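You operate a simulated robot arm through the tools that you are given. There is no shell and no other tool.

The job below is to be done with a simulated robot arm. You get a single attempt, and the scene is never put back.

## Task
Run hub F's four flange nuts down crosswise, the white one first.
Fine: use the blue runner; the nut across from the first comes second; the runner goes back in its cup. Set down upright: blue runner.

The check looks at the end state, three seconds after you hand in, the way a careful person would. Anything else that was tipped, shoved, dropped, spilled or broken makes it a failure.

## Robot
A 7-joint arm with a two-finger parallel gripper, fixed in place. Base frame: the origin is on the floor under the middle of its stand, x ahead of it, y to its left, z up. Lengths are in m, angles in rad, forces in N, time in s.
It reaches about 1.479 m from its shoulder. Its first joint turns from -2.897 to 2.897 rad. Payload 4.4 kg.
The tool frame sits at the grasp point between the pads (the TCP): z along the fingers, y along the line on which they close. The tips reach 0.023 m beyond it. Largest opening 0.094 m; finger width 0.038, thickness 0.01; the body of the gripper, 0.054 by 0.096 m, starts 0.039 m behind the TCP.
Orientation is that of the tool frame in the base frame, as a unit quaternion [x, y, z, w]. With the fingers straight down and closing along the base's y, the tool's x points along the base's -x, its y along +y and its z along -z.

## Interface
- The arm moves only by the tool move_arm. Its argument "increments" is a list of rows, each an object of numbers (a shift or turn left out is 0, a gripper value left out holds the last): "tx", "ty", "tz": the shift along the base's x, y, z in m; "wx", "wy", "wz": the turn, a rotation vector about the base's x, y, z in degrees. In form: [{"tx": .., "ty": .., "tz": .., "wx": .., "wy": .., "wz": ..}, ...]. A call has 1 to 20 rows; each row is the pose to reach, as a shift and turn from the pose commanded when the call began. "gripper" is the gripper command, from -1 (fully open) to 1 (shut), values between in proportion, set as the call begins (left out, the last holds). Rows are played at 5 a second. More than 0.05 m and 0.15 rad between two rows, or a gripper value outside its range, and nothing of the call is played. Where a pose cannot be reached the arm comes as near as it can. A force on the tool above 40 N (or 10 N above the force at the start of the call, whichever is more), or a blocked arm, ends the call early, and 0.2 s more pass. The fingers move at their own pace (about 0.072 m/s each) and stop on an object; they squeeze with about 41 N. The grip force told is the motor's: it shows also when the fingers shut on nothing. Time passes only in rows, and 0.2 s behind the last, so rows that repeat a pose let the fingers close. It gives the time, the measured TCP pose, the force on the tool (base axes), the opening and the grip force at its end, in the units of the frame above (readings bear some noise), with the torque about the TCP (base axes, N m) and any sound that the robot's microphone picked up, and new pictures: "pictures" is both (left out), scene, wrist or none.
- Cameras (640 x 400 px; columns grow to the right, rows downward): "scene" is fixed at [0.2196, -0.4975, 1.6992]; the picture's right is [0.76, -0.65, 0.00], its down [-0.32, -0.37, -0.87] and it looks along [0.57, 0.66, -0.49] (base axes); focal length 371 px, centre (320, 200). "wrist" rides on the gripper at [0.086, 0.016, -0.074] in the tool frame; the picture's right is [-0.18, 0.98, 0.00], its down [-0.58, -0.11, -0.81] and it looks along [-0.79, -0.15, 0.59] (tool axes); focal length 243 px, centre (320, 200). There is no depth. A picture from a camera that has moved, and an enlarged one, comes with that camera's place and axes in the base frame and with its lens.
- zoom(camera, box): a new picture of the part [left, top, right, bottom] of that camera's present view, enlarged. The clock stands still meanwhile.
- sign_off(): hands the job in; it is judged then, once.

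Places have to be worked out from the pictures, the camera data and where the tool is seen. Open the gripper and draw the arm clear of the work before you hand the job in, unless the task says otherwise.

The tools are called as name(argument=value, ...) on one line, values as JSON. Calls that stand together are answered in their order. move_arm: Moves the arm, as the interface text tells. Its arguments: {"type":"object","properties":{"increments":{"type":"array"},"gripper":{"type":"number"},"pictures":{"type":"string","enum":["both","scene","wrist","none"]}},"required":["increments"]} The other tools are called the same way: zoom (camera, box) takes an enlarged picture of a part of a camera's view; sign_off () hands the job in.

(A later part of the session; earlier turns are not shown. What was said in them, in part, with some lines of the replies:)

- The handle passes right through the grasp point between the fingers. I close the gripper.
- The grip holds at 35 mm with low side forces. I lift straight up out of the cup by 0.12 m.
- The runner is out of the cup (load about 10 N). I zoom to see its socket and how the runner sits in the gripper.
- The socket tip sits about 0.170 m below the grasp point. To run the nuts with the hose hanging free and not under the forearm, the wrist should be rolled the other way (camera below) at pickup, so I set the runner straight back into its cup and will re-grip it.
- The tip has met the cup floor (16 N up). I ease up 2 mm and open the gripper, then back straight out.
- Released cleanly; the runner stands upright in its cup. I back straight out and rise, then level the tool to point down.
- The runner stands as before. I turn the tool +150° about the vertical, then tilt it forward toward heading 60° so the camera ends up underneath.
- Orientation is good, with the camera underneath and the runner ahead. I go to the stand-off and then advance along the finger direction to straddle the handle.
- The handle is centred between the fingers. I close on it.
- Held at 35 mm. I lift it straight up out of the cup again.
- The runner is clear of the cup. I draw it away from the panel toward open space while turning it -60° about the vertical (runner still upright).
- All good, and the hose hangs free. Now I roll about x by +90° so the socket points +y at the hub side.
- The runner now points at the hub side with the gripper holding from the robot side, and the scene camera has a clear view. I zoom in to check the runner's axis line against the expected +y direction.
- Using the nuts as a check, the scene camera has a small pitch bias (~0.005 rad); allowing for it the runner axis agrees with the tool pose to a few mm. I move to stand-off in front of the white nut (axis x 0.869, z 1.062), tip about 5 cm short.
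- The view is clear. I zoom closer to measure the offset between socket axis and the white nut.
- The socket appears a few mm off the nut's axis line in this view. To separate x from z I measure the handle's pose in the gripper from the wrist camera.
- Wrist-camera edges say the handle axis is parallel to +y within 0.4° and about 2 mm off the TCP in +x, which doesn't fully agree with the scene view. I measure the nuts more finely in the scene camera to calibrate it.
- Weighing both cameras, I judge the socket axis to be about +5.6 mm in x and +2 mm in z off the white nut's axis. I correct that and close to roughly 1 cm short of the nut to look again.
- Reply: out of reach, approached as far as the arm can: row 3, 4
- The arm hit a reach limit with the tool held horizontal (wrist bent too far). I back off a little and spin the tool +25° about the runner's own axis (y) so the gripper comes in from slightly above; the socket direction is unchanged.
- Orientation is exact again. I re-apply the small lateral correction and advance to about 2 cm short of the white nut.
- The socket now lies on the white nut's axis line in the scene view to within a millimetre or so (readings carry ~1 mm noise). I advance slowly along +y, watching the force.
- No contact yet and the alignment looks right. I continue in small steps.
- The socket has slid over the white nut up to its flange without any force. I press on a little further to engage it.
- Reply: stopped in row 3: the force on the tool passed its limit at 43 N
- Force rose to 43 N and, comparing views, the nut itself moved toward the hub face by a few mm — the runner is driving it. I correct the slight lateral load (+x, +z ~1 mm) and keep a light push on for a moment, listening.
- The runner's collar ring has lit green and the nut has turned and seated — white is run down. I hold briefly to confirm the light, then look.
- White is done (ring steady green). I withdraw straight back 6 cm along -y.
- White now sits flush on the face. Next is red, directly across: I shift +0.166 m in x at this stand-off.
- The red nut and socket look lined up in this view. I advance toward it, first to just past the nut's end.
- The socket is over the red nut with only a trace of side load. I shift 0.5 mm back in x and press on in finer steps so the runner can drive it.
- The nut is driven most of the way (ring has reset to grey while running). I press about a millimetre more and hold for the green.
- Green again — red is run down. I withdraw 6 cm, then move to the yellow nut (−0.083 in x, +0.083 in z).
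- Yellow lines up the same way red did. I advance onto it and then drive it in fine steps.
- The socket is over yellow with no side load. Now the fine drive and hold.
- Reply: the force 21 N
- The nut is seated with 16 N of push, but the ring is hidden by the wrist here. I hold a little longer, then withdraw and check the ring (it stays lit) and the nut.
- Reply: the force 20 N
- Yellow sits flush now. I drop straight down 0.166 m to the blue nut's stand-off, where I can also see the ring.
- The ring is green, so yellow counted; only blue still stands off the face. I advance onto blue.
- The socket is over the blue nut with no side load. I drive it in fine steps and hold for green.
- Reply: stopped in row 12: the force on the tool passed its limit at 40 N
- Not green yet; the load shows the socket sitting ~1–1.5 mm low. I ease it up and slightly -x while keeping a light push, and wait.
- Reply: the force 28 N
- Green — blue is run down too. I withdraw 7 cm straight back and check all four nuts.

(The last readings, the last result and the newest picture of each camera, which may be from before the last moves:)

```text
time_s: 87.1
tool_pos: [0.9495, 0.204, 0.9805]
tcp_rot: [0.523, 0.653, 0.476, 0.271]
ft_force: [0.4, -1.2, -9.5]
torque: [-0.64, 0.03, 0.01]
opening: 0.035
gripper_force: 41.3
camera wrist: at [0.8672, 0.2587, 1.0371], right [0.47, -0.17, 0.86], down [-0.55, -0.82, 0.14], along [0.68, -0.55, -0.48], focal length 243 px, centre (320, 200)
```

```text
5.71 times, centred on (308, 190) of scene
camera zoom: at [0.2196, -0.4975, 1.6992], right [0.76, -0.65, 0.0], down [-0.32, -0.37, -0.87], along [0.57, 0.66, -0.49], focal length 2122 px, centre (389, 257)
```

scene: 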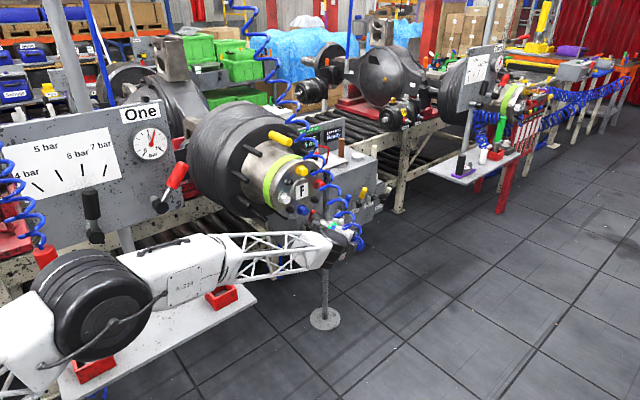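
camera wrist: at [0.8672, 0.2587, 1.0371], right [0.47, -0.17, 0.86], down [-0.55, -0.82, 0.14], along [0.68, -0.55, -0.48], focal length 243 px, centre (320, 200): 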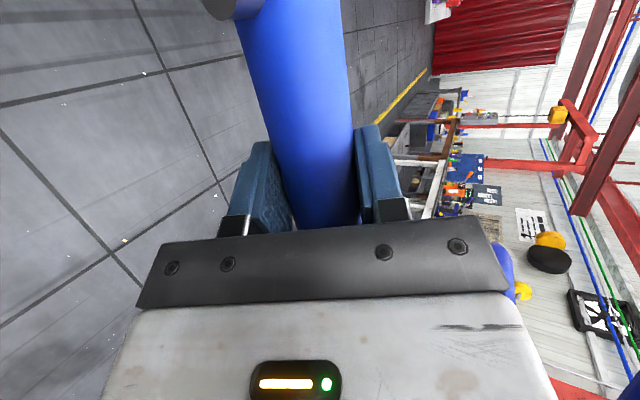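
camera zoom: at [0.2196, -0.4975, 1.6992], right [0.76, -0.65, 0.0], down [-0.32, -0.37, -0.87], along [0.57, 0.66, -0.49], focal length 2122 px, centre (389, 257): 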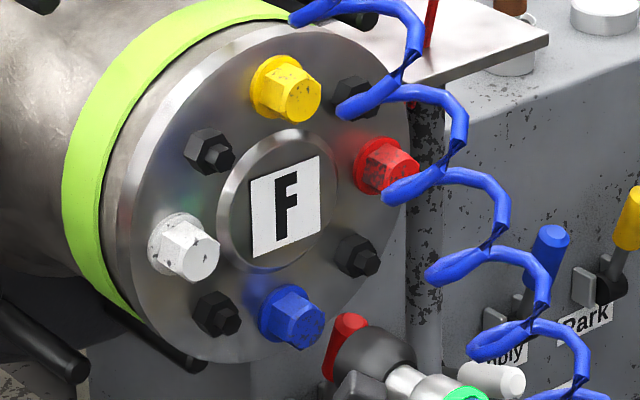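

All four nuts sit flush, and the cover has drawn right down (the red seal line is gone). Now I carry the runner back the way it came: away from the hub, undoing the 25° spin.

move_arm(increments=[{"ty": -0.03, "tz": 0.01}, {"tx": -0.02, "ty": -0.05, "tz": 0.03}, {"tx": -0.05, "ty": -0.07, "tz": 0.06, "wy": -4}, {"tx": -0.08, "ty": -0.084, "tz": 0.09, "wy": -8}, {"tx": -0.11, "ty": -0.084, "tz": 0.12, "wy": -12}, {"tx": -0.14, "ty": -0.084, "tz": 0.15, "wy": -16}, {"tx": -0.17, "ty": -0.084, "tz": 0.18, "wy": -20}, {"tx": -0.2, "ty": -0.084, "tz": 0.21, "wy": -25}, {"tx": -0.235, "ty": -0.084, "tz": 0.24, "wy": -25}, {"tx": -0.27, "ty": -0.084, "tz": 0.264, "wy": -25}, {"tx": -0.27, "ty": -0.084, "tz": 0.264, "wy": -25}])

```text
time_s: 89.5
tool_pos: [0.6784, 0.1195, 1.2434]
tcp_rot: [0.407, 0.58, 0.578, 0.406]
ft_force: [-0.2, 0.3, -8.9]
torque: [-0.63, 0.04, -0.01]
opening: 0.0348
gripper_force: 41.3
camera wrist: at [0.5796, 0.1744, 1.2605], right [0.06, -0.17, 0.98], down [-0.56, -0.82, -0.11], along [0.82, -0.55, -0.15], focal length 243 px, centre (320, 200)
```

scene: 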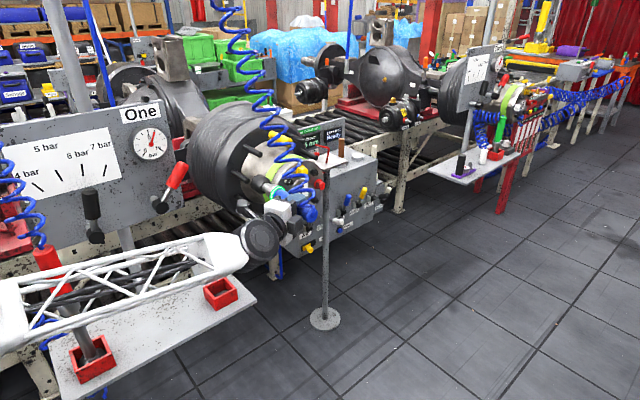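
wrist: 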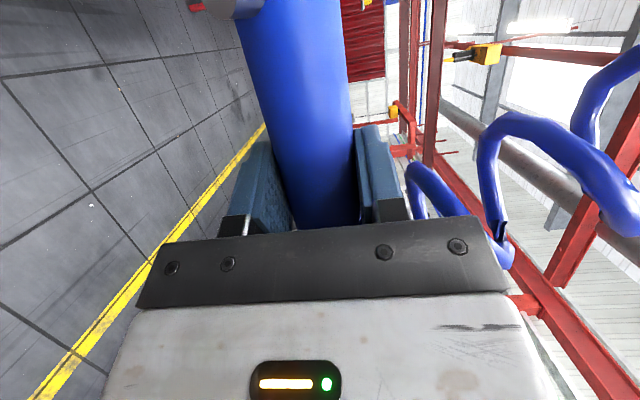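

Pose matches the outbound one. Before re-cupping I measure the handle edges in the wrist view again to see whether the runner slipped or tilted in the grip.

zoom(camera="wrist", box=[220, 20, 284, 60])

zoom(camera="wrist", box=[230, 95, 294, 135])

zoom(camera="wrist", box=[310, 20, 374, 60])

zoom(camera="wrist", box=[320, 80, 384, 120])

zoom(camera="wrist", box=[190, 0, 254, 40])

```text
10.00 times, centred on (252, 40) of wrist
camera zoom: at [0.5796, 0.1744, 1.2605], right [0.06, -0.17, 0.98], down [-0.56, -0.82, -0.11], along [0.82, -0.55, -0.15], focal length 2426 px, centre (1000, 1800)
```

zoom: 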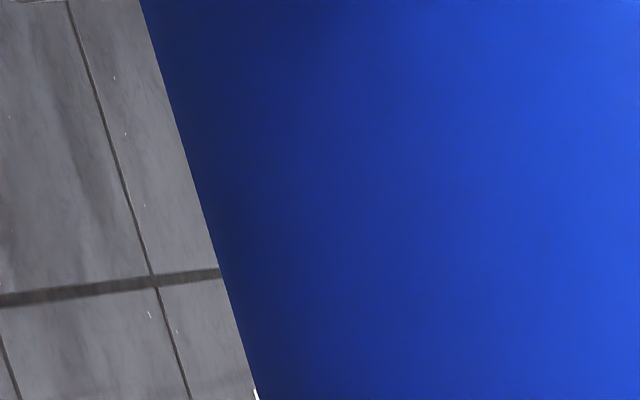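

```text
10.00 times, centred on (262, 115) of wrist
camera zoom: at [0.5796, 0.1744, 1.2605], right [0.06, -0.17, 0.98], down [-0.56, -0.82, -0.11], along [0.82, -0.55, -0.15], focal length 2426 px, centre (900, 1050)
```

zoom: 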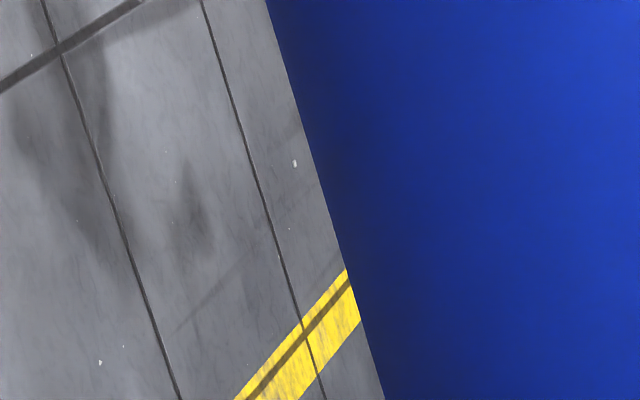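

```text
10.00 times, centred on (342, 40) of wrist
camera zoom: at [0.5796, 0.1744, 1.2605], right [0.06, -0.17, 0.98], down [-0.56, -0.82, -0.11], along [0.82, -0.55, -0.15], focal length 2426 px, centre (100, 1800)
```

zoom: 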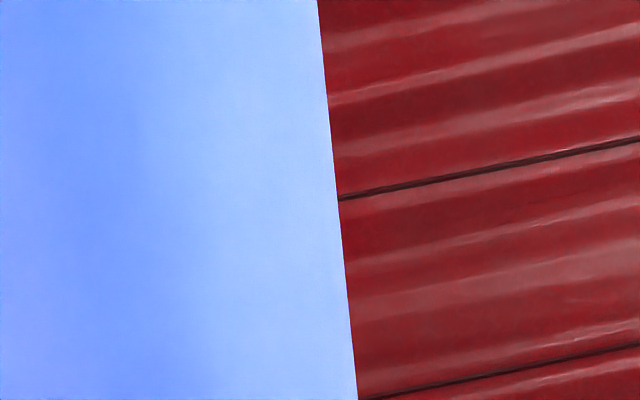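

```text
10.00 times, centred on (352, 100) of wrist
camera zoom: at [0.5796, 0.1744, 1.2605], right [0.06, -0.17, 0.98], down [-0.56, -0.82, -0.11], along [0.82, -0.55, -0.15], focal length 2426 px, centre (0, 1200)
```

zoom: 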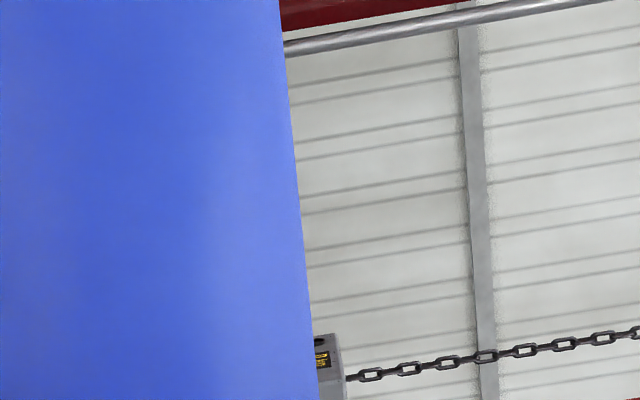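

```text
10.00 times, centred on (222, 20) of wrist
camera zoom: at [0.5796, 0.1744, 1.2605], right [0.06, -0.17, 0.98], down [-0.56, -0.82, -0.11], along [0.82, -0.55, -0.15], focal length 2426 px, centre (1300, 2000)
```

zoom: 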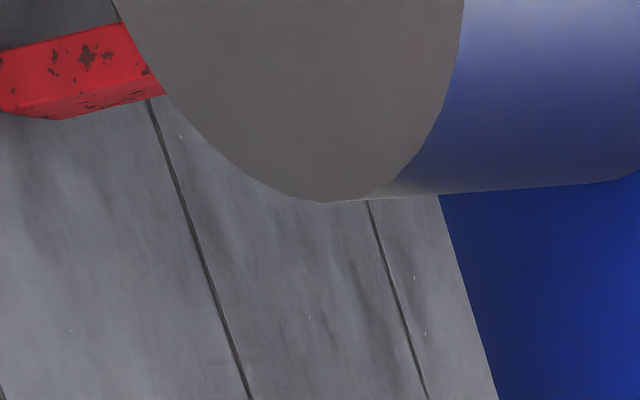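

No slip or tilt: the edges match to within a couple of zoomed pixels. I roll the runner back upright (wx −90°).

move_arm(increments=[{"wx": -7.5}, {"wx": -15}, {"wx": -22.5}, {"wx": -30}, {"wx": -37.5}, {"wx": -45}, {"wx": -52.5}, {"wx": -60}, {"wx": -67.5}, {"wx": -75}, {"wx": -82.5}, {"wx": -90}, {"wx": -90}], pictures="none")

move_arm(increments=[{"wz": 7.5, "tx": -0.02, "tz": 0.01}, {"wz": 15, "tx": -0.04, "tz": 0.01}, {"wz": 22.5, "tx": -0.06, "ty": 0.01, "tz": 0.01}, {"wz": 30, "tx": -0.08, "ty": 0.02, "tz": 0.01}, {"wz": 37.5, "tx": -0.1, "ty": 0.04, "tz": 0.01}, {"wz": 45, "tx": -0.12, "ty": 0.06, "tz": 0.01}, {"wz": 52.5, "tx": -0.135, "ty": 0.08, "tz": 0.01}, {"wz": 60, "tx": -0.15, "ty": 0.1, "tz": 0.01}, {"wz": 60, "tx": -0.15, "ty": 0.1, "tz": 0.01}])

```text
time_s: 92.3
tool_pos: [0.678, 0.1197, 1.2432]
tcp_rot: [0.0, 0.818, -0.001, 0.575]
ft_force: [-0.3, 0.8, -9.1]
torque: [-0.02, 0.05, -0.01]
opening: 0.0349
gripper_force: 41.5
```

```text
time_s: 93.3
tool_pos: [0.6755, 0.1506, 0.9913]
tcp_rot: [-0.194, 0.89, 0.169, 0.377]
ft_force: [-0.7, 0.4, -9.0]
torque: [-0.01, -0.23, 0.0]
opening: 0.0351
gripper_force: 41.5
stopped in row 5: the force on the tool passed its limit at 42 N (the readings are from after the stop); the commanded pose is now the measured one
camera wrist: at [0.5696, 0.1125, 0.9794], right [-0.35, 0.89, 0.29], down [-0.06, -0.33, 0.94], along [0.94, 0.31, 0.17], focal length 243 px, centre (320, 200)
```

scene: 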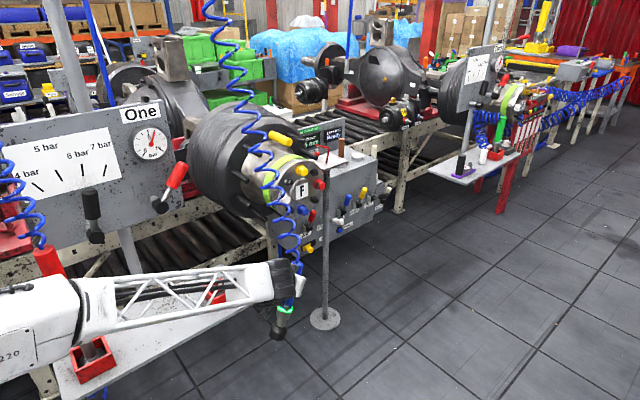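
wrist: 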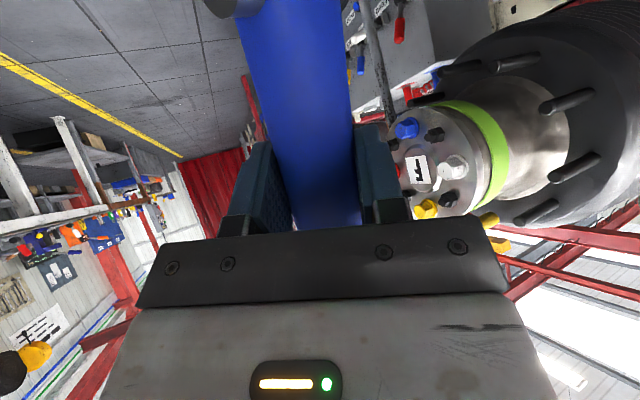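

Something unexpected happened: the arm dipped (z fell to 0.99) and stopped on a 42 N force. I stop and inspect carefully before any further motion.

zoom(camera="scene", box=[0, 220, 160, 400])

zoom(camera="scene", box=[180, 240, 340, 360])

zoom(camera="scene", box=[230, 140, 350, 240])

zoom(camera="wrist", box=[180, 0, 500, 240])

```text
2.22 times, centred on (80, 310) of scene
camera zoom: at [0.2196, -0.4975, 1.6992], right [0.76, -0.65, 0.0], down [-0.32, -0.37, -0.87], along [0.57, 0.66, -0.49], focal length 825 px, centre (853, -44)
```

zoom: 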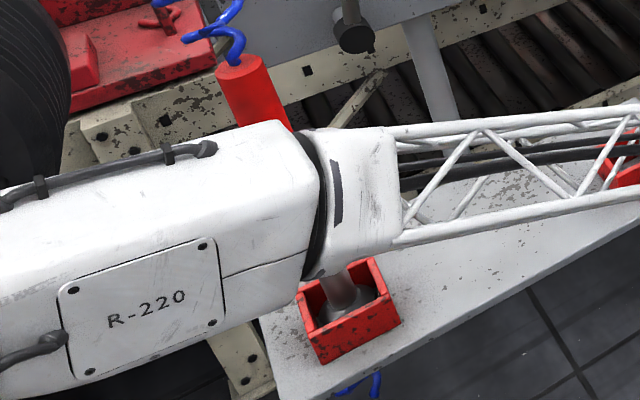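

```text
3.33 times, centred on (260, 300) of scene
camera zoom: at [0.2196, -0.4975, 1.6992], right [0.76, -0.65, 0.0], down [-0.32, -0.37, -0.87], along [0.57, 0.66, -0.49], focal length 1238 px, centre (520, -133)
```

zoom: 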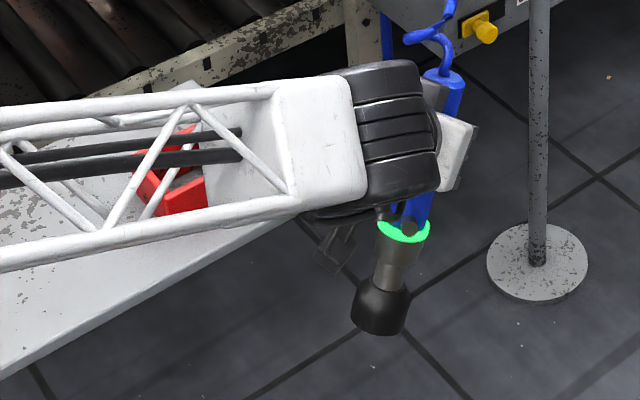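

```text
4.00 times, centred on (290, 190) of scene
camera zoom: at [0.2196, -0.4975, 1.6992], right [0.76, -0.65, 0.0], down [-0.32, -0.37, -0.87], along [0.57, 0.66, -0.49], focal length 1486 px, centre (440, 240)
```

zoom: 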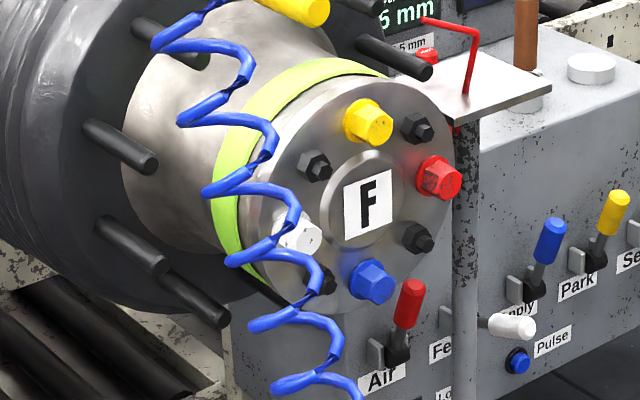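

```text
1.67 times, centred on (340, 120) of wrist
camera zoom: at [0.5696, 0.1125, 0.9794], right [-0.35, 0.89, 0.29], down [-0.06, -0.33, 0.94], along [0.94, 0.31, 0.17], focal length 404 px, centre (287, 333)
```

zoom: 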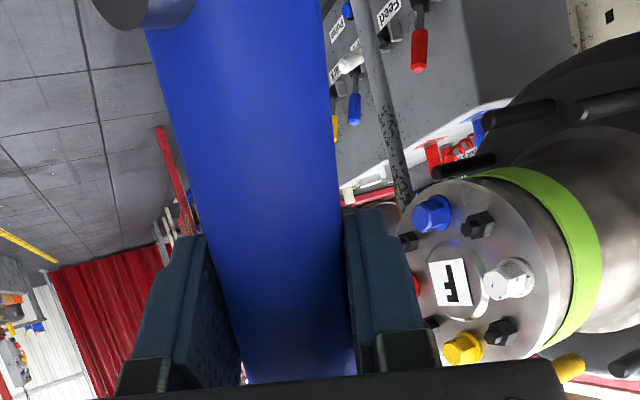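

Comparing with earlier pictures, the red runner, cups and nuts are all where they were and the tool load is just the runner's weight, so the stop seems to have been an inertia spike during an arm reconfiguration. The runner hangs in free air in front of the shelf; I first raise it gently with small steps.

move_arm(increments=[{"tz": 0.01}, {"tz": 0.025}, {"tz": 0.04}, {"tz": 0.04}], pictures="scene")

```text
time_s: 94.3
tool_pos: [0.6762, 0.1509, 1.0339]
tcp_rot: [-0.195, 0.889, 0.17, 0.377]
ft_force: [0.6, -0.4, -8.6]
torque: [0.03, -0.28, 0.01]
opening: 0.0352
gripper_force: 40.7
```

scene: 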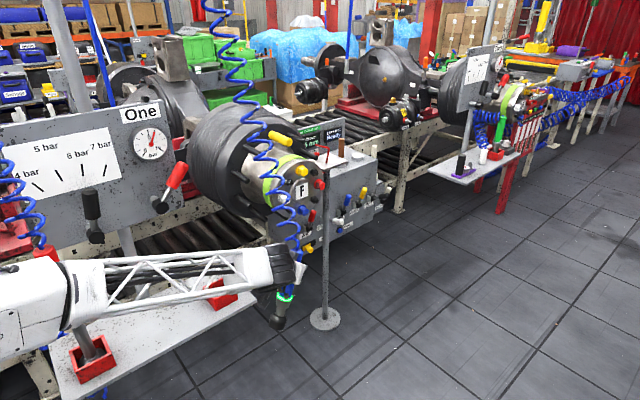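

It follows cleanly. I continue up to about z 1.20.

move_arm(increments=[{"tz": 0.02}, {"tz": 0.045}, {"tz": 0.07}, {"tz": 0.095}, {"tz": 0.12}, {"tz": 0.145}, {"tz": 0.17}, {"tz": 0.17}], pictures="scene")

```text
time_s: 96.2
tool_pos: [0.6777, 0.1507, 1.2022]
tcp_rot: [-0.194, 0.889, 0.169, 0.379]
ft_force: [-0.3, -0.5, -9.0]
torque: [0.0, -0.22, 0.01]
opening: 0.0351
gripper_force: 41.2
```

scene: 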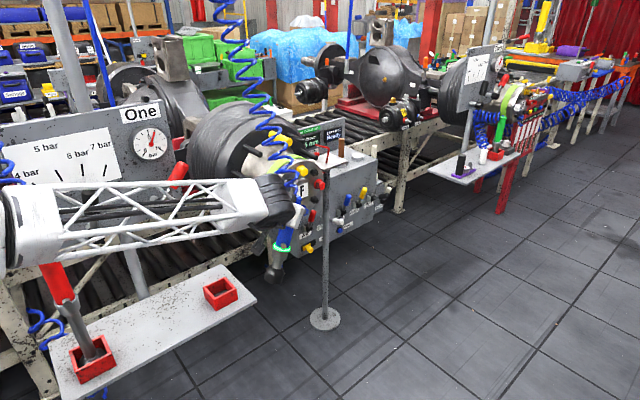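

The red runner and everything on the shelf are undisturbed. Now I turn the held runner back upright with small rotations (computed correction about −y ≈ 23°).

move_arm(increments=[{"wx": 0.6, "wy": -4.64, "wz": -0.06}, {"wx": 1.19, "wy": -9.28, "wz": -0.12}, {"wx": 1.78, "wy": -13.92, "wz": -0.18}, {"wx": 2.38, "wy": -18.56, "wz": -0.24}, {"wx": 2.97, "wy": -23.2, "wz": -0.3}, {"wx": 2.97, "wy": -23.2, "wz": -0.3}], pictures="scene")

```text
time_s: 97.5
tool_pos: [0.6766, 0.1521, 1.2025]
tcp_rot: [-0.213, 0.791, 0.149, 0.554]
ft_force: [-0.1, 0.0, -8.5]
torque: [-0.04, 0.03, -0.03]
opening: 0.035
gripper_force: 41.2
```

scene: 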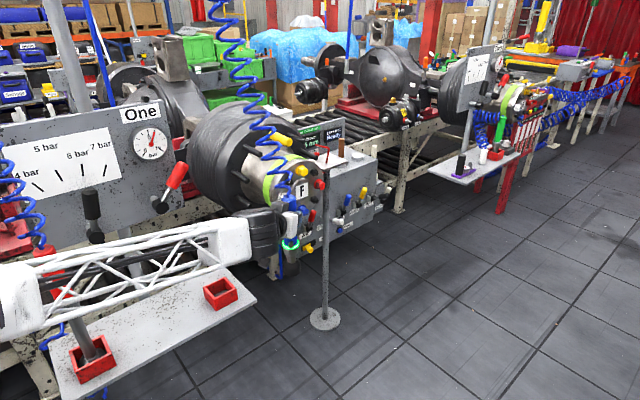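

Upright again (orientation matches the 30° heading exactly). I avoid the tight spot near the base: first swing out in +y while turning to the original 60° heading, staying farther from the base.

move_arm(increments=[{"wz": 4, "ty": 0.015}, {"wz": 8, "ty": 0.03}, {"wz": 12, "ty": 0.045}, {"wz": 16, "ty": 0.06}, {"wz": 20, "ty": 0.075}, {"wz": 24, "ty": 0.09}, {"wz": 28, "ty": 0.1}, {"wz": 30, "ty": 0.108}, {"wz": 30, "ty": 0.108}], pictures="scene")

```text
time_s: 99.5
tool_pos: [0.6767, 0.2581, 1.2031]
tcp_rot: [-0.41, 0.709, 0.287, 0.497]
ft_force: [-0.8, 1.0, -8.4]
torque: [-0.04, 0.0, 0.0]
opening: 0.0351
gripper_force: 40.3
```

scene: 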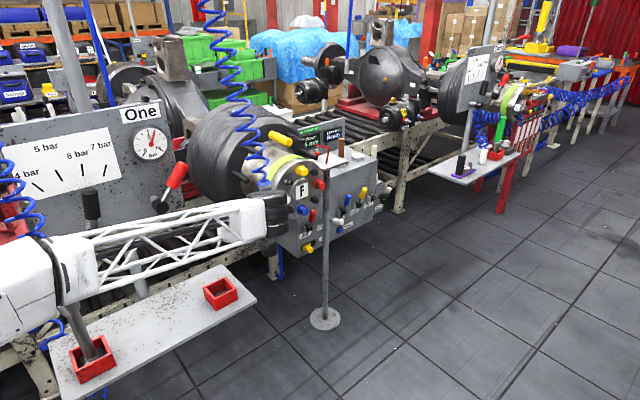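

Steady at heading 60°. I now move over the cup (Δx −0.148, Δy +0.051) in small steps, still 9 cm above the rim.

move_arm(increments=[{"tx": -0.022, "ty": 0.008}, {"tx": -0.044, "ty": 0.016}, {"tx": -0.066, "ty": 0.024}, {"tx": -0.088, "ty": 0.032}, {"tx": -0.11, "ty": 0.04}, {"tx": -0.132, "ty": 0.047}, {"tx": -0.1484, "ty": 0.0512}, {"tx": -0.1484, "ty": 0.0512}])

zoom(camera="scene", box=[160, 200, 280, 320])

```text
time_s: 101.3
tool_pos: [0.5284, 0.312, 1.203]
tcp_rot: [-0.41, 0.709, 0.287, 0.497]
ft_force: [0.1, -0.3, -8.9]
torque: [-0.03, 0.02, 0.0]
opening: 0.0349
gripper_force: 41.4
camera wrist: at [0.4661, 0.2316, 1.1472], right [-0.82, 0.55, 0.17], down [-0.19, -0.54, 0.82], along [0.54, 0.64, 0.54], focal length 243 px, centre (320, 200)
```

scene: 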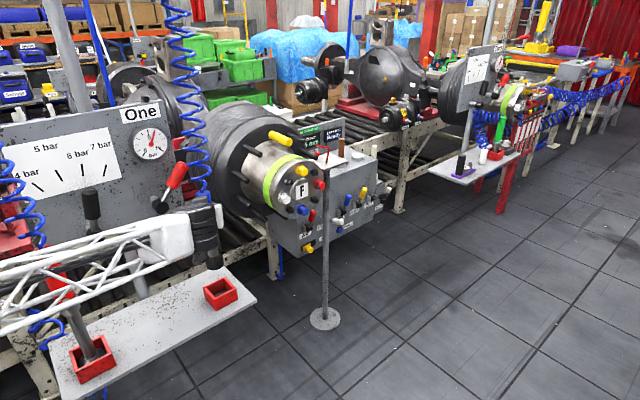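
wrist: 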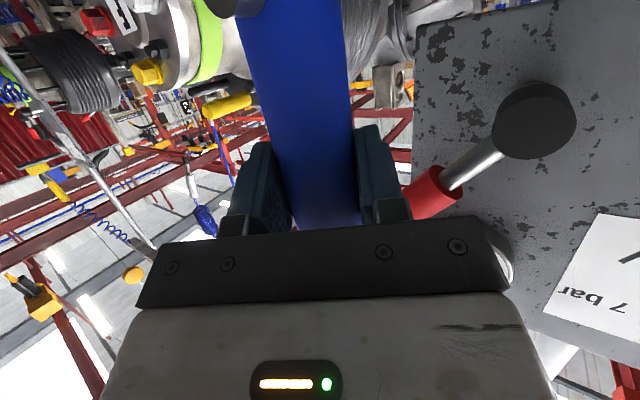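

```text
3.33 times, centred on (220, 260) of scene
camera zoom: at [0.2196, -0.4975, 1.6992], right [0.76, -0.65, 0.0], down [-0.32, -0.37, -0.87], along [0.57, 0.66, -0.49], focal length 1238 px, centre (653, 0)
```

zoom: 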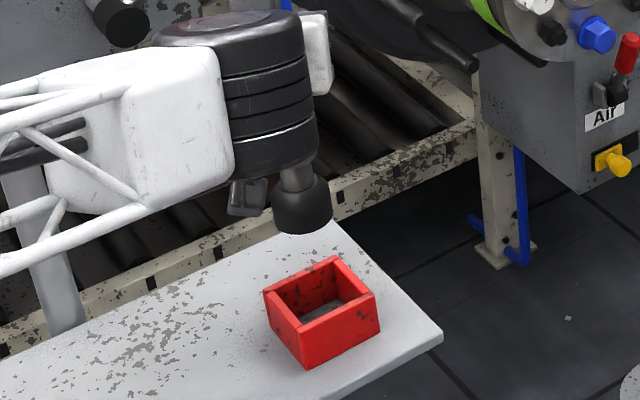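

The socket is centred over the cup. I lower it, slowing near the floor of the cup.

move_arm(increments=[{"tz": -0.02}, {"tz": -0.04}, {"tz": -0.06}, {"tz": -0.075}, {"tz": -0.09}, {"tz": -0.1}, {"tz": -0.11}, {"tz": -0.118}, {"tz": -0.118}])

zoom(camera="scene", box=[160, 200, 280, 320])

```text
time_s: 103.0
tool_pos: [0.5292, 0.3118, 1.102]
tcp_rot: [-0.409, 0.706, 0.287, 0.502]
ft_force: [-2.3, -1.8, 1.8]
torque: [0.0, 0.47, 0.08]
opening: 0.035
gripper_force: 40.8
stopped in row 7: the force on the tool passed its limit at 51 N (the readings are from after the stop); the commanded pose is now the measured one
camera wrist: at [0.4673, 0.2326, 1.047], right [-0.82, 0.54, 0.17], down [-0.19, -0.54, 0.82], along [0.54, 0.64, 0.55], focal length 243 px, centre (320, 200)
```

scene: 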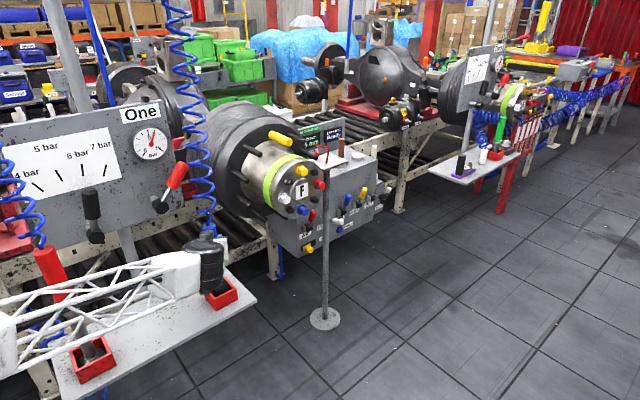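
wrist: 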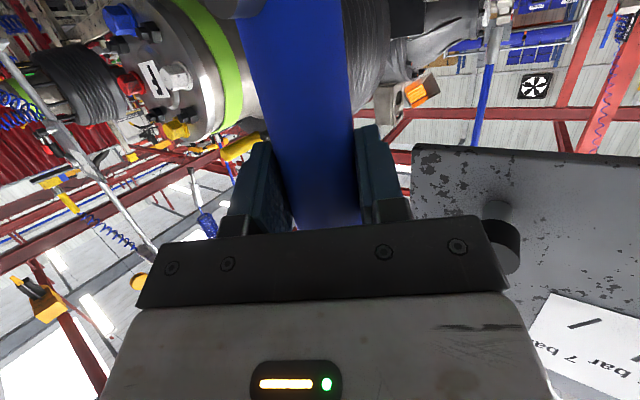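

```text
3.33 times, centred on (220, 260) of scene
camera zoom: at [0.2196, -0.4975, 1.6992], right [0.76, -0.65, 0.0], down [-0.32, -0.37, -0.87], along [0.57, 0.66, -0.49], focal length 1238 px, centre (653, 0)
```

zoom: 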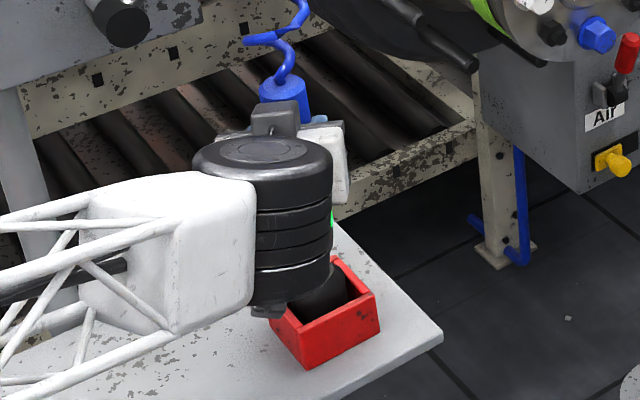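

The socket touched about 27 mm too high — probably on the cup rim. I look closely before adjusting.

zoom(camera="scene", box=[200, 260, 256, 310])

zoom(camera="scene", box=[190, 215, 246, 265])

```text
8.00 times, centred on (228, 285) of scene
camera zoom: at [0.2196, -0.4975, 1.6992], right [0.76, -0.65, 0.0], down [-0.32, -0.37, -0.87], along [0.57, 0.66, -0.49], focal length 2971 px, centre (1056, -480)
```

zoom: 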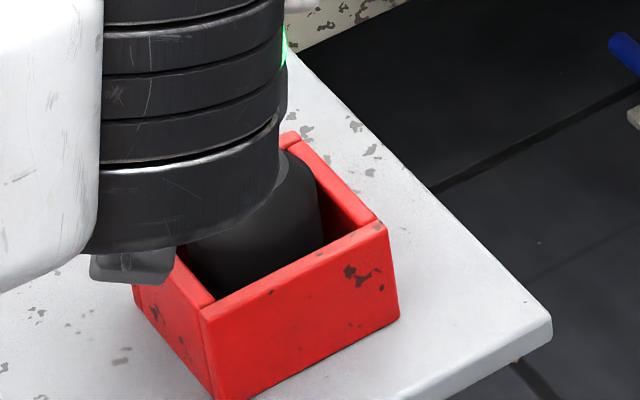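

```text
8.00 times, centred on (218, 240) of scene
camera zoom: at [0.2196, -0.4975, 1.6992], right [0.76, -0.65, 0.0], down [-0.32, -0.37, -0.87], along [0.57, 0.66, -0.49], focal length 2971 px, centre (1136, -120)
```

zoom: 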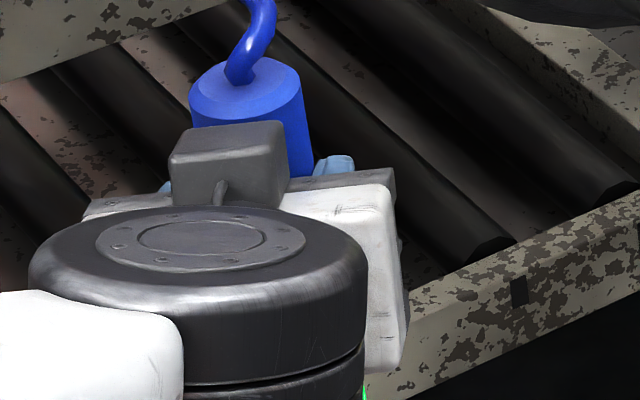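

zoom(camera="scene", box=[208, 268, 240, 298])

```text
13.33 times, centred on (224, 283) of scene
camera zoom: at [0.2196, -0.4975, 1.6992], right [0.76, -0.65, 0.0], down [-0.32, -0.37, -0.87], along [0.57, 0.66, -0.49], focal length 4952 px, centre (1600, -907)
```

zoom: 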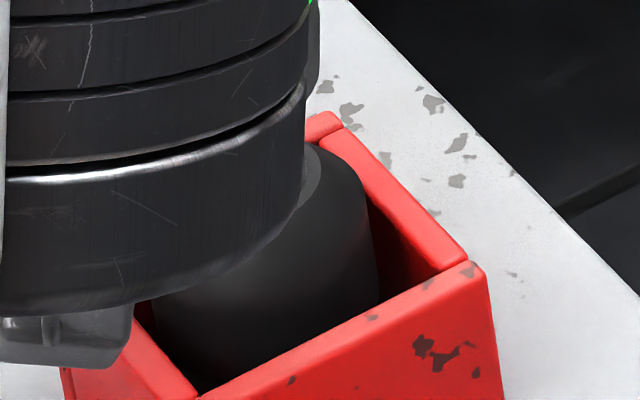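

The socket is lightly resting on something at the cup mouth. I lift 6 mm free to re-baseline, then touch down gently in 1 mm steps to learn from the forces which side catches.

move_arm(increments=[{"tz": 0.003}, {"tz": 0.006}, {"tz": 0.006}], pictures="none")

move_arm(increments=[{"tz": -0.002}, {"tz": -0.004}, {"tz": -0.005}, {"tz": -0.006}, {"tz": -0.006}], pictures="none")

move_arm(increments=[{"tz": -0.001}, {"tz": -0.001}], pictures="none")

```text
time_s: 103.8
tool_pos: [0.5296, 0.3106, 1.1075]
tcp_rot: [-0.41, 0.705, 0.288, 0.502]
ft_force: [0.1, -0.1, -8.1]
torque: [-0.01, 0.01, 0.0]
opening: 0.0351
gripper_force: 41.0
```

```text
time_s: 105.0
tool_pos: [0.5301, 0.3119, 1.1028]
tcp_rot: [-0.409, 0.706, 0.287, 0.503]
ft_force: [-8.4, -4.9, 3.9]
torque: [-0.35, 1.39, 0.06]
opening: 0.0348
gripper_force: 41.4
```

```text
time_s: 105.5
tool_pos: [0.5298, 0.3111, 1.1028]
tcp_rot: [-0.41, 0.705, 0.288, 0.502]
ft_force: [-4.2, -5.9, 17.4]
torque: [-0.57, 0.72, 0.05]
opening: 0.0349
gripper_force: 41.2
```

The contact is on the +y side with the wall pushing the socket back toward −x/−y, and the tool has picked up a 0.7° tilt. I lift 10 mm, take out the tilt, shift −2.5 mm in x and −2.5 mm in y, and come down gently again.

move_arm(increments=[{"tz": 0.005}, {"tz": 0.011}, {"tz": 0.011, "wx": -0.606, "wy": 0.35}, {"tz": 0.011, "tx": -0.0025, "ty": -0.0025, "wx": -0.606, "wy": 0.35}, {"tz": 0.011, "tx": -0.0025, "ty": -0.0025, "wx": -0.606, "wy": 0.35}], pictures="none")

move_arm(increments=[{"tz": -0.003}, {"tz": -0.006}, {"tz": -0.009}, {"tz": -0.011}, {"tz": -0.013}, {"tz": -0.015}, {"tz": -0.015}], pictures="none")

zoom(camera="scene", box=[204, 265, 244, 300])

```text
time_s: 106.8
tool_pos: [0.5268, 0.3084, 1.1119]
tcp_rot: [-0.412, 0.709, 0.285, 0.497]
ft_force: [0.6, 0.1, -8.0]
torque: [-0.02, 0.03, 0.02]
opening: 0.0353
gripper_force: 41.1
```

```text
time_s: 108.3
tool_pos: [0.5264, 0.3082, 1.0982]
tcp_rot: [-0.411, 0.709, 0.284, 0.497]
ft_force: [6.5, -0.8, -6.1]
torque: [-0.06, -0.94, -0.01]
opening: 0.0348
gripper_force: 41.6
```

```text
11.43 times, centred on (224, 282) of scene
camera zoom: at [0.2196, -0.4975, 1.6992], right [0.76, -0.65, 0.0], down [-0.32, -0.37, -0.87], along [0.57, 0.66, -0.49], focal length 4245 px, centre (1417, -743)
```

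zoom: 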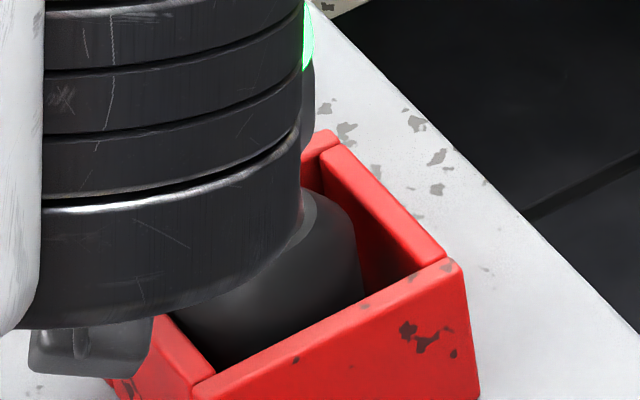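

Now it has entered the cup: the vertical load is small and only the −x wall touches the side. I shift +1.5 mm in x and keep lowering gently.

move_arm(increments=[{"tx": 0.0008}, {"tx": 0.0015}, {"tx": 0.0015, "tz": -0.002}, {"tx": 0.0015, "tz": -0.004}, {"tx": 0.0015, "tz": -0.006}, {"tx": 0.0015, "tz": -0.006}], pictures="none")

```text
time_s: 109.8
tool_pos: [0.5293, 0.3109, 1.0922]
tcp_rot: [-0.412, 0.709, 0.285, 0.496]
ft_force: [-0.2, -0.1, -8.9]
torque: [0.0, 0.02, 0.0]
opening: 0.0351
gripper_force: 40.9
```

Free of side load now. I continue down toward the cup floor in 2 mm steps.

move_arm(increments=[{"tz": -0.002}, {"tz": -0.004}, {"tz": -0.006}, {"tz": -0.008}, {"tz": -0.01}, {"tz": -0.012}, {"tz": -0.0135}, {"tz": -0.0135}], pictures="none")

zoom(camera="scene", box=[190, 225, 254, 305])

```text
time_s: 111.5
tool_pos: [0.5278, 0.3084, 1.0771]
tcp_rot: [-0.412, 0.709, 0.285, 0.497]
ft_force: [-0.6, 0.4, -8.8]
torque: [0.04, 0.04, 0.01]
opening: 0.035
gripper_force: 41.1
```

```text
5.00 times, centred on (222, 265) of scene
camera zoom: at [0.2196, -0.4975, 1.6992], right [0.76, -0.65, 0.0], down [-0.32, -0.37, -0.87], along [0.57, 0.66, -0.49], focal length 1857 px, centre (810, -125)
```

zoom: 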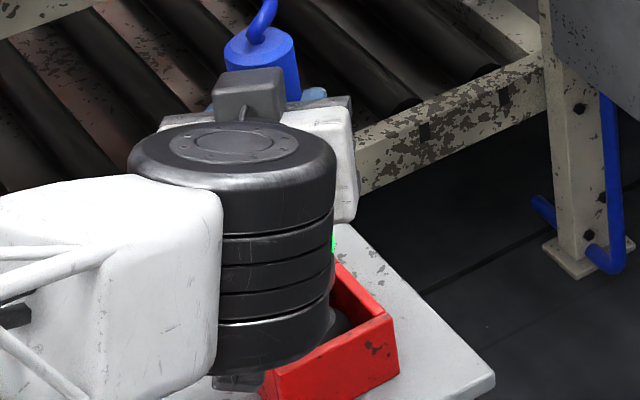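

Not yet on the floor. I go down in 1 mm steps until the weight comes off.

move_arm(increments=[{"tz": -0.001}, {"tz": -0.002}, {"tz": -0.003}, {"tz": -0.003}], pictures="none")

```text
time_s: 112.5
tool_pos: [0.5281, 0.3088, 1.0771]
tcp_rot: [-0.412, 0.708, 0.285, 0.497]
ft_force: [-0.3, -4.5, 8.9]
torque: [-0.4, -0.17, -0.06]
opening: 0.0351
gripper_force: 41.1
```

The tip is on the cup floor. I ease up about a millimetre to take off the preload, then open the gripper.

move_arm(increments=[{"tz": 0.001}, {"tz": 0.001}], pictures="none")

move_arm(increments=[{"tz": 0}, {"tz": 0}, {"tz": 0}, {"tz": 0}], gripper=-1)

```text
time_s: 113.2
tool_pos: [0.529, 0.309, 1.0761]
tcp_rot: [-0.412, 0.709, 0.286, 0.496]
ft_force: [-0.8, 6.9, 7.6]
torque: [1.58, -0.03, 0.15]
opening: 0.0348
gripper_force: 41.2
```

```text
time_s: 114.2
tool_pos: [0.5286, 0.3083, 1.0759]
tcp_rot: [-0.412, 0.709, 0.285, 0.497]
ft_force: [-0.2, -0.5, 1.3]
torque: [0.01, 0.0, 0.0]
opening: 0.0939
gripper_force: 0.1
camera wrist: at [0.466, 0.2292, 1.0212], right [-0.82, 0.55, 0.17], down [-0.19, -0.54, 0.82], along [0.54, 0.64, 0.54], focal length 243 px, centre (320, 200)
```

scene: 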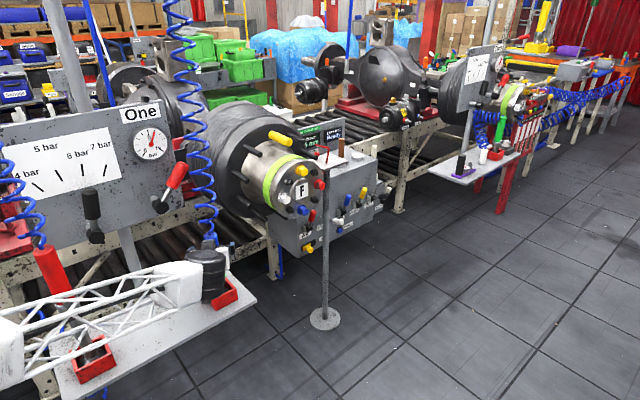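
wrist: 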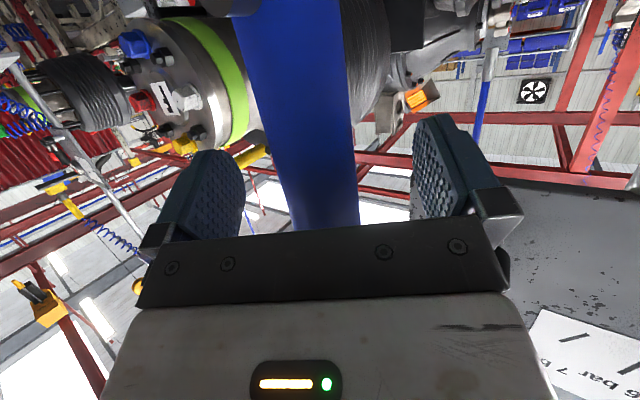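

The runner stands free between the open fingers, as before pickup. I back straight out along the approach line.

move_arm(increments=[{"tx": -0.014, "ty": -0.0244, "tz": 0.0103}, {"tx": -0.028, "ty": -0.0488, "tz": 0.0205}, {"tx": -0.042, "ty": -0.0732, "tz": 0.0308}, {"tx": -0.056, "ty": -0.0976, "tz": 0.041}, {"tx": -0.065, "ty": -0.122, "tz": 0.0513}, {"tx": -0.065, "ty": -0.15, "tz": 0.06}, {"tx": -0.065, "ty": -0.15, "tz": 0.06}])

zoom(camera="scene", box=[180, 210, 260, 320])

```text
time_s: 115.8
tool_pos: [0.4628, 0.159, 1.1355]
tcp_rot: [-0.411, 0.709, 0.285, 0.497]
ft_force: [0.3, 0.2, 0.2]
torque: [0.02, -0.01, 0.04]
opening: 0.0942
gripper_force: 0.1
camera wrist: at [0.4019, 0.0799, 1.0814], right [-0.82, 0.55, 0.17], down [-0.19, -0.54, 0.82], along [0.54, 0.64, 0.54], focal length 243 px, centre (320, 200)
```

scene: 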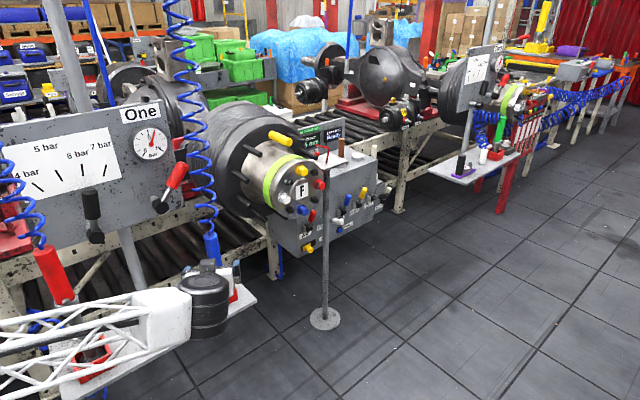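
wrist: 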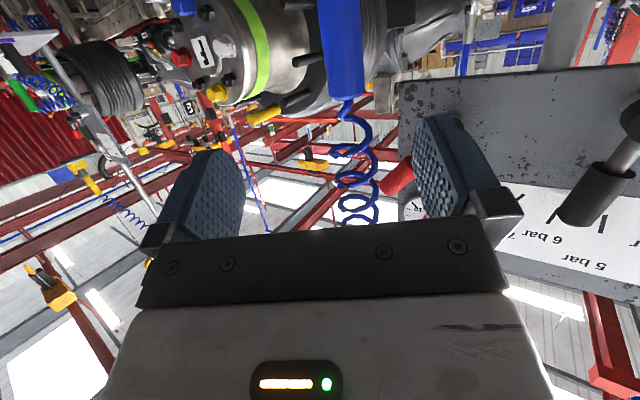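

```text
3.64 times, centred on (220, 265) of scene
camera zoom: at [0.2196, -0.4975, 1.6992], right [0.76, -0.65, 0.0], down [-0.32, -0.37, -0.87], along [0.57, 0.66, -0.49], focal length 1351 px, centre (684, -36)
```

zoom: 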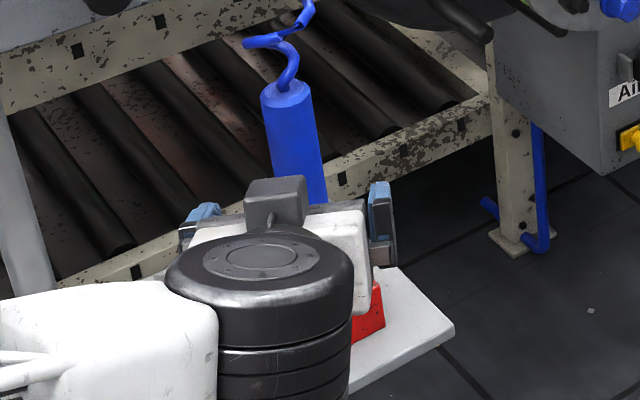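

The runner stands upright in its cup. I continue clear, moving out and away from the shelf in small steps.

move_arm(increments=[{"tx": 0.02, "ty": -0.03, "tz": 0.005}, {"tx": 0.04, "ty": -0.06, "tz": 0.01}, {"tx": 0.06, "ty": -0.09, "tz": 0.02}, {"tx": 0.085, "ty": -0.115, "tz": 0.03}, {"tx": 0.11, "ty": -0.14, "tz": 0.04}, {"tx": 0.14, "ty": -0.16, "tz": 0.05}, {"tx": 0.14, "ty": -0.16, "tz": 0.05}])

zoom(camera="scene", box=[180, 210, 260, 320])

```text
time_s: 117.3
tool_pos: [0.6026, -0.0017, 1.1852]
tcp_rot: [-0.411, 0.709, 0.284, 0.498]
ft_force: [-0.7, 0.0, 0.8]
torque: [0.0, -0.01, 0.01]
opening: 0.0939
gripper_force: 0.0
camera wrist: at [0.5401, -0.0813, 1.1307], right [-0.82, 0.55, 0.17], down [-0.19, -0.54, 0.82], along [0.54, 0.64, 0.54], focal length 243 px, centre (320, 200)
```

scene: 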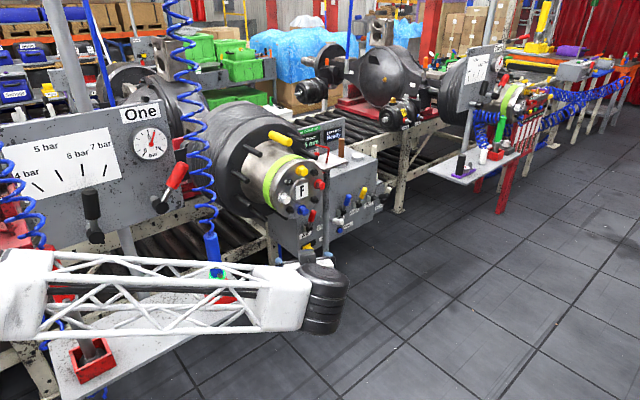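
wrist: 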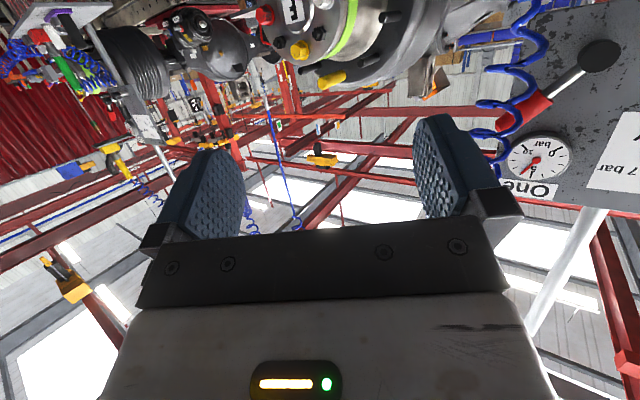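

```text
3.64 times, centred on (220, 265) of scene
camera zoom: at [0.2196, -0.4975, 1.6992], right [0.76, -0.65, 0.0], down [-0.32, -0.37, -0.87], along [0.57, 0.66, -0.49], focal length 1351 px, centre (684, -36)
```

zoom: 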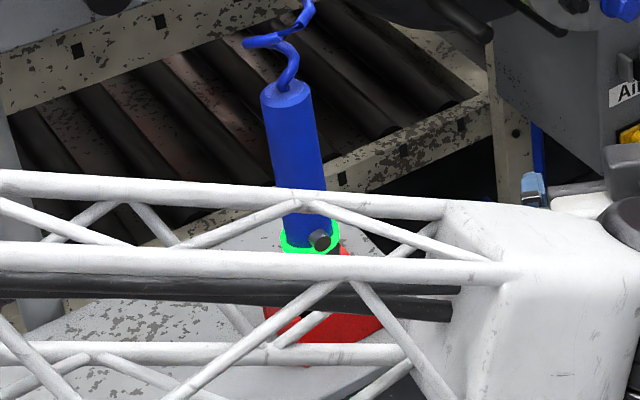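

The runner is standing with its ring still green. I raise the arm and return the tool to pointing down, clear of everything, for a final look.

move_arm(increments=[{"wx": -6.06, "wy": 3.5, "tz": 0.015}, {"wx": -12.12, "wy": 7, "tz": 0.03}, {"wx": -18.19, "wy": 10.5, "tz": 0.045}, {"wx": -24.25, "wy": 14, "tz": 0.06, "tx": 0.01}, {"wx": -30.31, "wy": 17.5, "tz": 0.08, "tx": 0.02}, {"wx": -36.37, "wy": 21, "tz": 0.1, "tx": 0.03}, {"wx": -42.44, "wy": 24.5, "tz": 0.12, "tx": 0.04}, {"wx": -48.5, "wy": 28, "tz": 0.14, "tx": 0.05}, {"wx": -54.56, "wy": 31.5, "tz": 0.16, "tx": 0.06}, {"wx": -60.62, "wy": 35, "tz": 0.18, "tx": 0.07}, {"wx": -60.62, "wy": 35, "tz": 0.18, "tx": 0.07}])

```text
time_s: 119.8
tool_pos: [0.6748, -0.0011, 1.3673]
tcp_rot: [-0.502, 0.865, -0.002, -0.002]
ft_force: [0.8, 0.6, 0.0]
torque: [0.01, 0.01, 0.01]
opening: 0.0939
gripper_force: 0.0
camera wrist: at [0.6192, -0.0691, 1.4423], right [-0.76, 0.65, 0.0], down [0.38, 0.45, 0.8], along [0.52, 0.61, -0.59], focal length 243 px, centre (320, 200)
```

scene: 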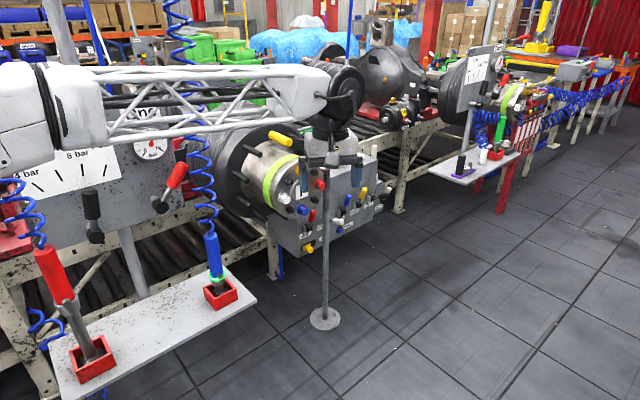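
wrist: 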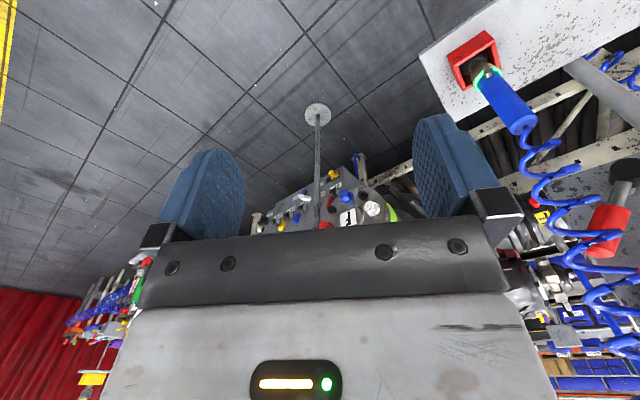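

I check the runner in its cup, the red runner, the panel and all four nuts in close-up.

zoom(camera="scene", box=[180, 220, 260, 320])

zoom(camera="scene", box=[20, 220, 140, 390])

zoom(camera="wrist", box=[430, 20, 560, 140])

zoom(camera="wrist", box=[300, 160, 420, 235])

zoom(camera="scene", box=[240, 140, 330, 230])

```text
4.00 times, centred on (220, 270) of scene
camera zoom: at [0.2196, -0.4975, 1.6992], right [0.76, -0.65, 0.0], down [-0.32, -0.37, -0.87], along [0.57, 0.66, -0.49], focal length 1486 px, centre (720, -80)
```

zoom: 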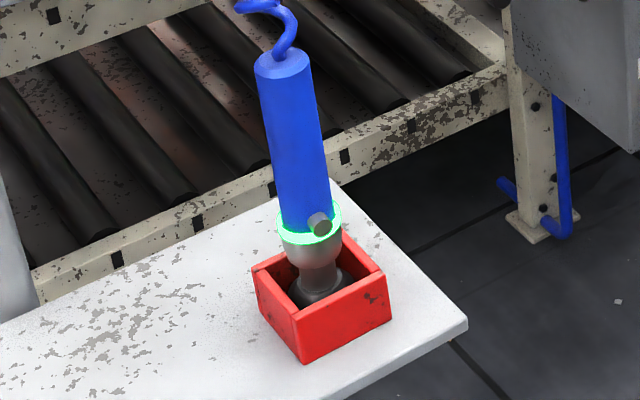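

```text
2.35 times, centred on (80, 305) of scene
camera zoom: at [0.2196, -0.4975, 1.6992], right [0.76, -0.65, 0.0], down [-0.32, -0.37, -0.87], along [0.57, 0.66, -0.49], focal length 874 px, centre (885, -47)
```

zoom: 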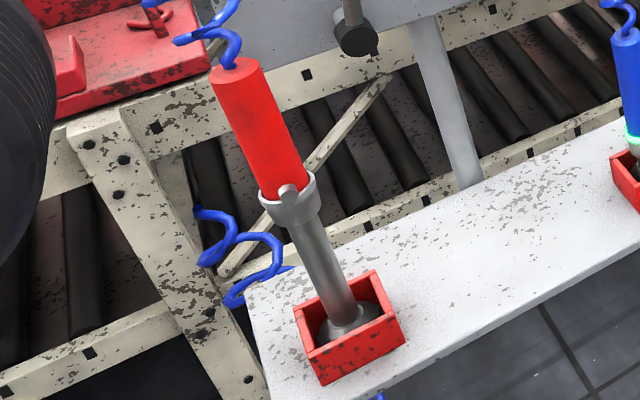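

```text
3.33 times, centred on (495, 80) of wrist
camera zoom: at [0.6192, -0.0691, 1.4423], right [-0.76, 0.65, 0.0], down [0.38, 0.45, 0.8], along [0.52, 0.61, -0.59], focal length 809 px, centre (-263, 600)
```

zoom: 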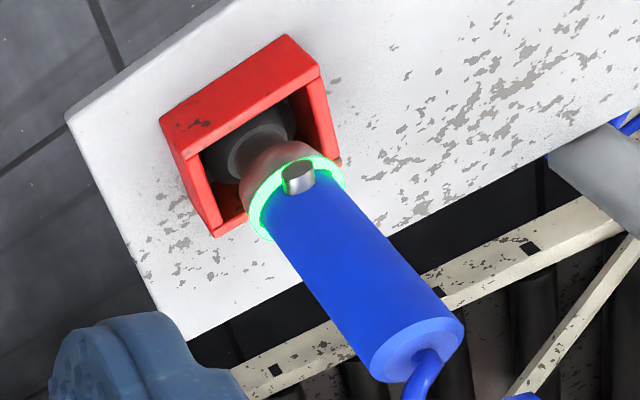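

```text
5.33 times, centred on (360, 198) of wrist
camera zoom: at [0.6192, -0.0691, 1.4423], right [-0.76, 0.65, 0.0], down [0.38, 0.45, 0.8], along [0.52, 0.61, -0.59], focal length 1294 px, centre (107, 213)
```

zoom: 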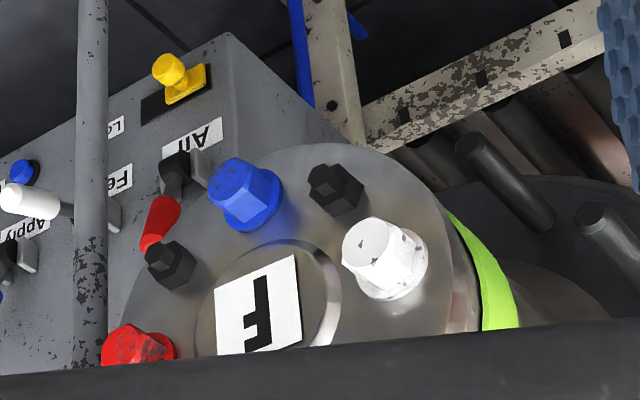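

```text
4.44 times, centred on (285, 185) of scene
camera zoom: at [0.2196, -0.4975, 1.6992], right [0.76, -0.65, 0.0], down [-0.32, -0.37, -0.87], along [0.57, 0.66, -0.49], focal length 1651 px, centre (476, 267)
```

zoom: 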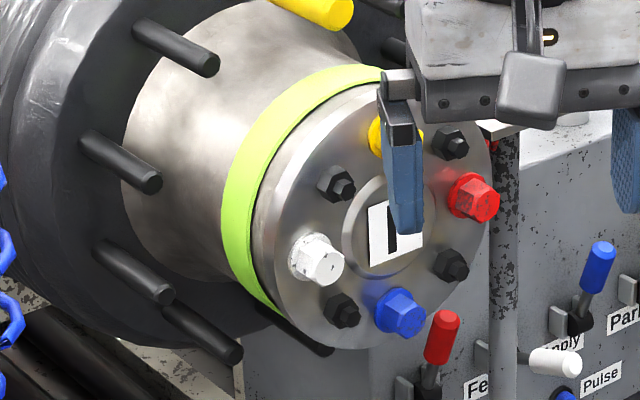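

All four nuts are flush and each one gave a green. The order was white, red, yellow, blue. The blue runner is upright in its cup exactly as found, everything else is undisturbed, and the gripper is open and clear. I hand the job in.

sign_off()

```text
The job is handed in.
```

I ran hub F's four flange nuts down with the blue runner in the order white, red (straight across from white), yellow, blue. The job is handed in.

- **Nuts:** the runner's ring showed green after each nut. All four sit flush, and the cover has closed down so the red seal line is no longer visible. Panel One stayed at 6 bar, as I found it.
- **Runner:** it stands upright in its own cup, matching the starting picture.
- **Stop on the way back:** while I carried the runner to its cup, the arm dipped about 25 cm and halted on a 42 N force reading. The pictures showed nothing touched or moved, so I raised it and continued by a different path.
- **Cup rim:** while lowering the runner, the socket caught the rim of the cup at 51 N. I lifted it, re-centred it and seated it; the cup did not move.
- **Clear of the work:** the gripper is open and clear of the hub and shelf. The red runner and the rest of the scene look undisturbed.
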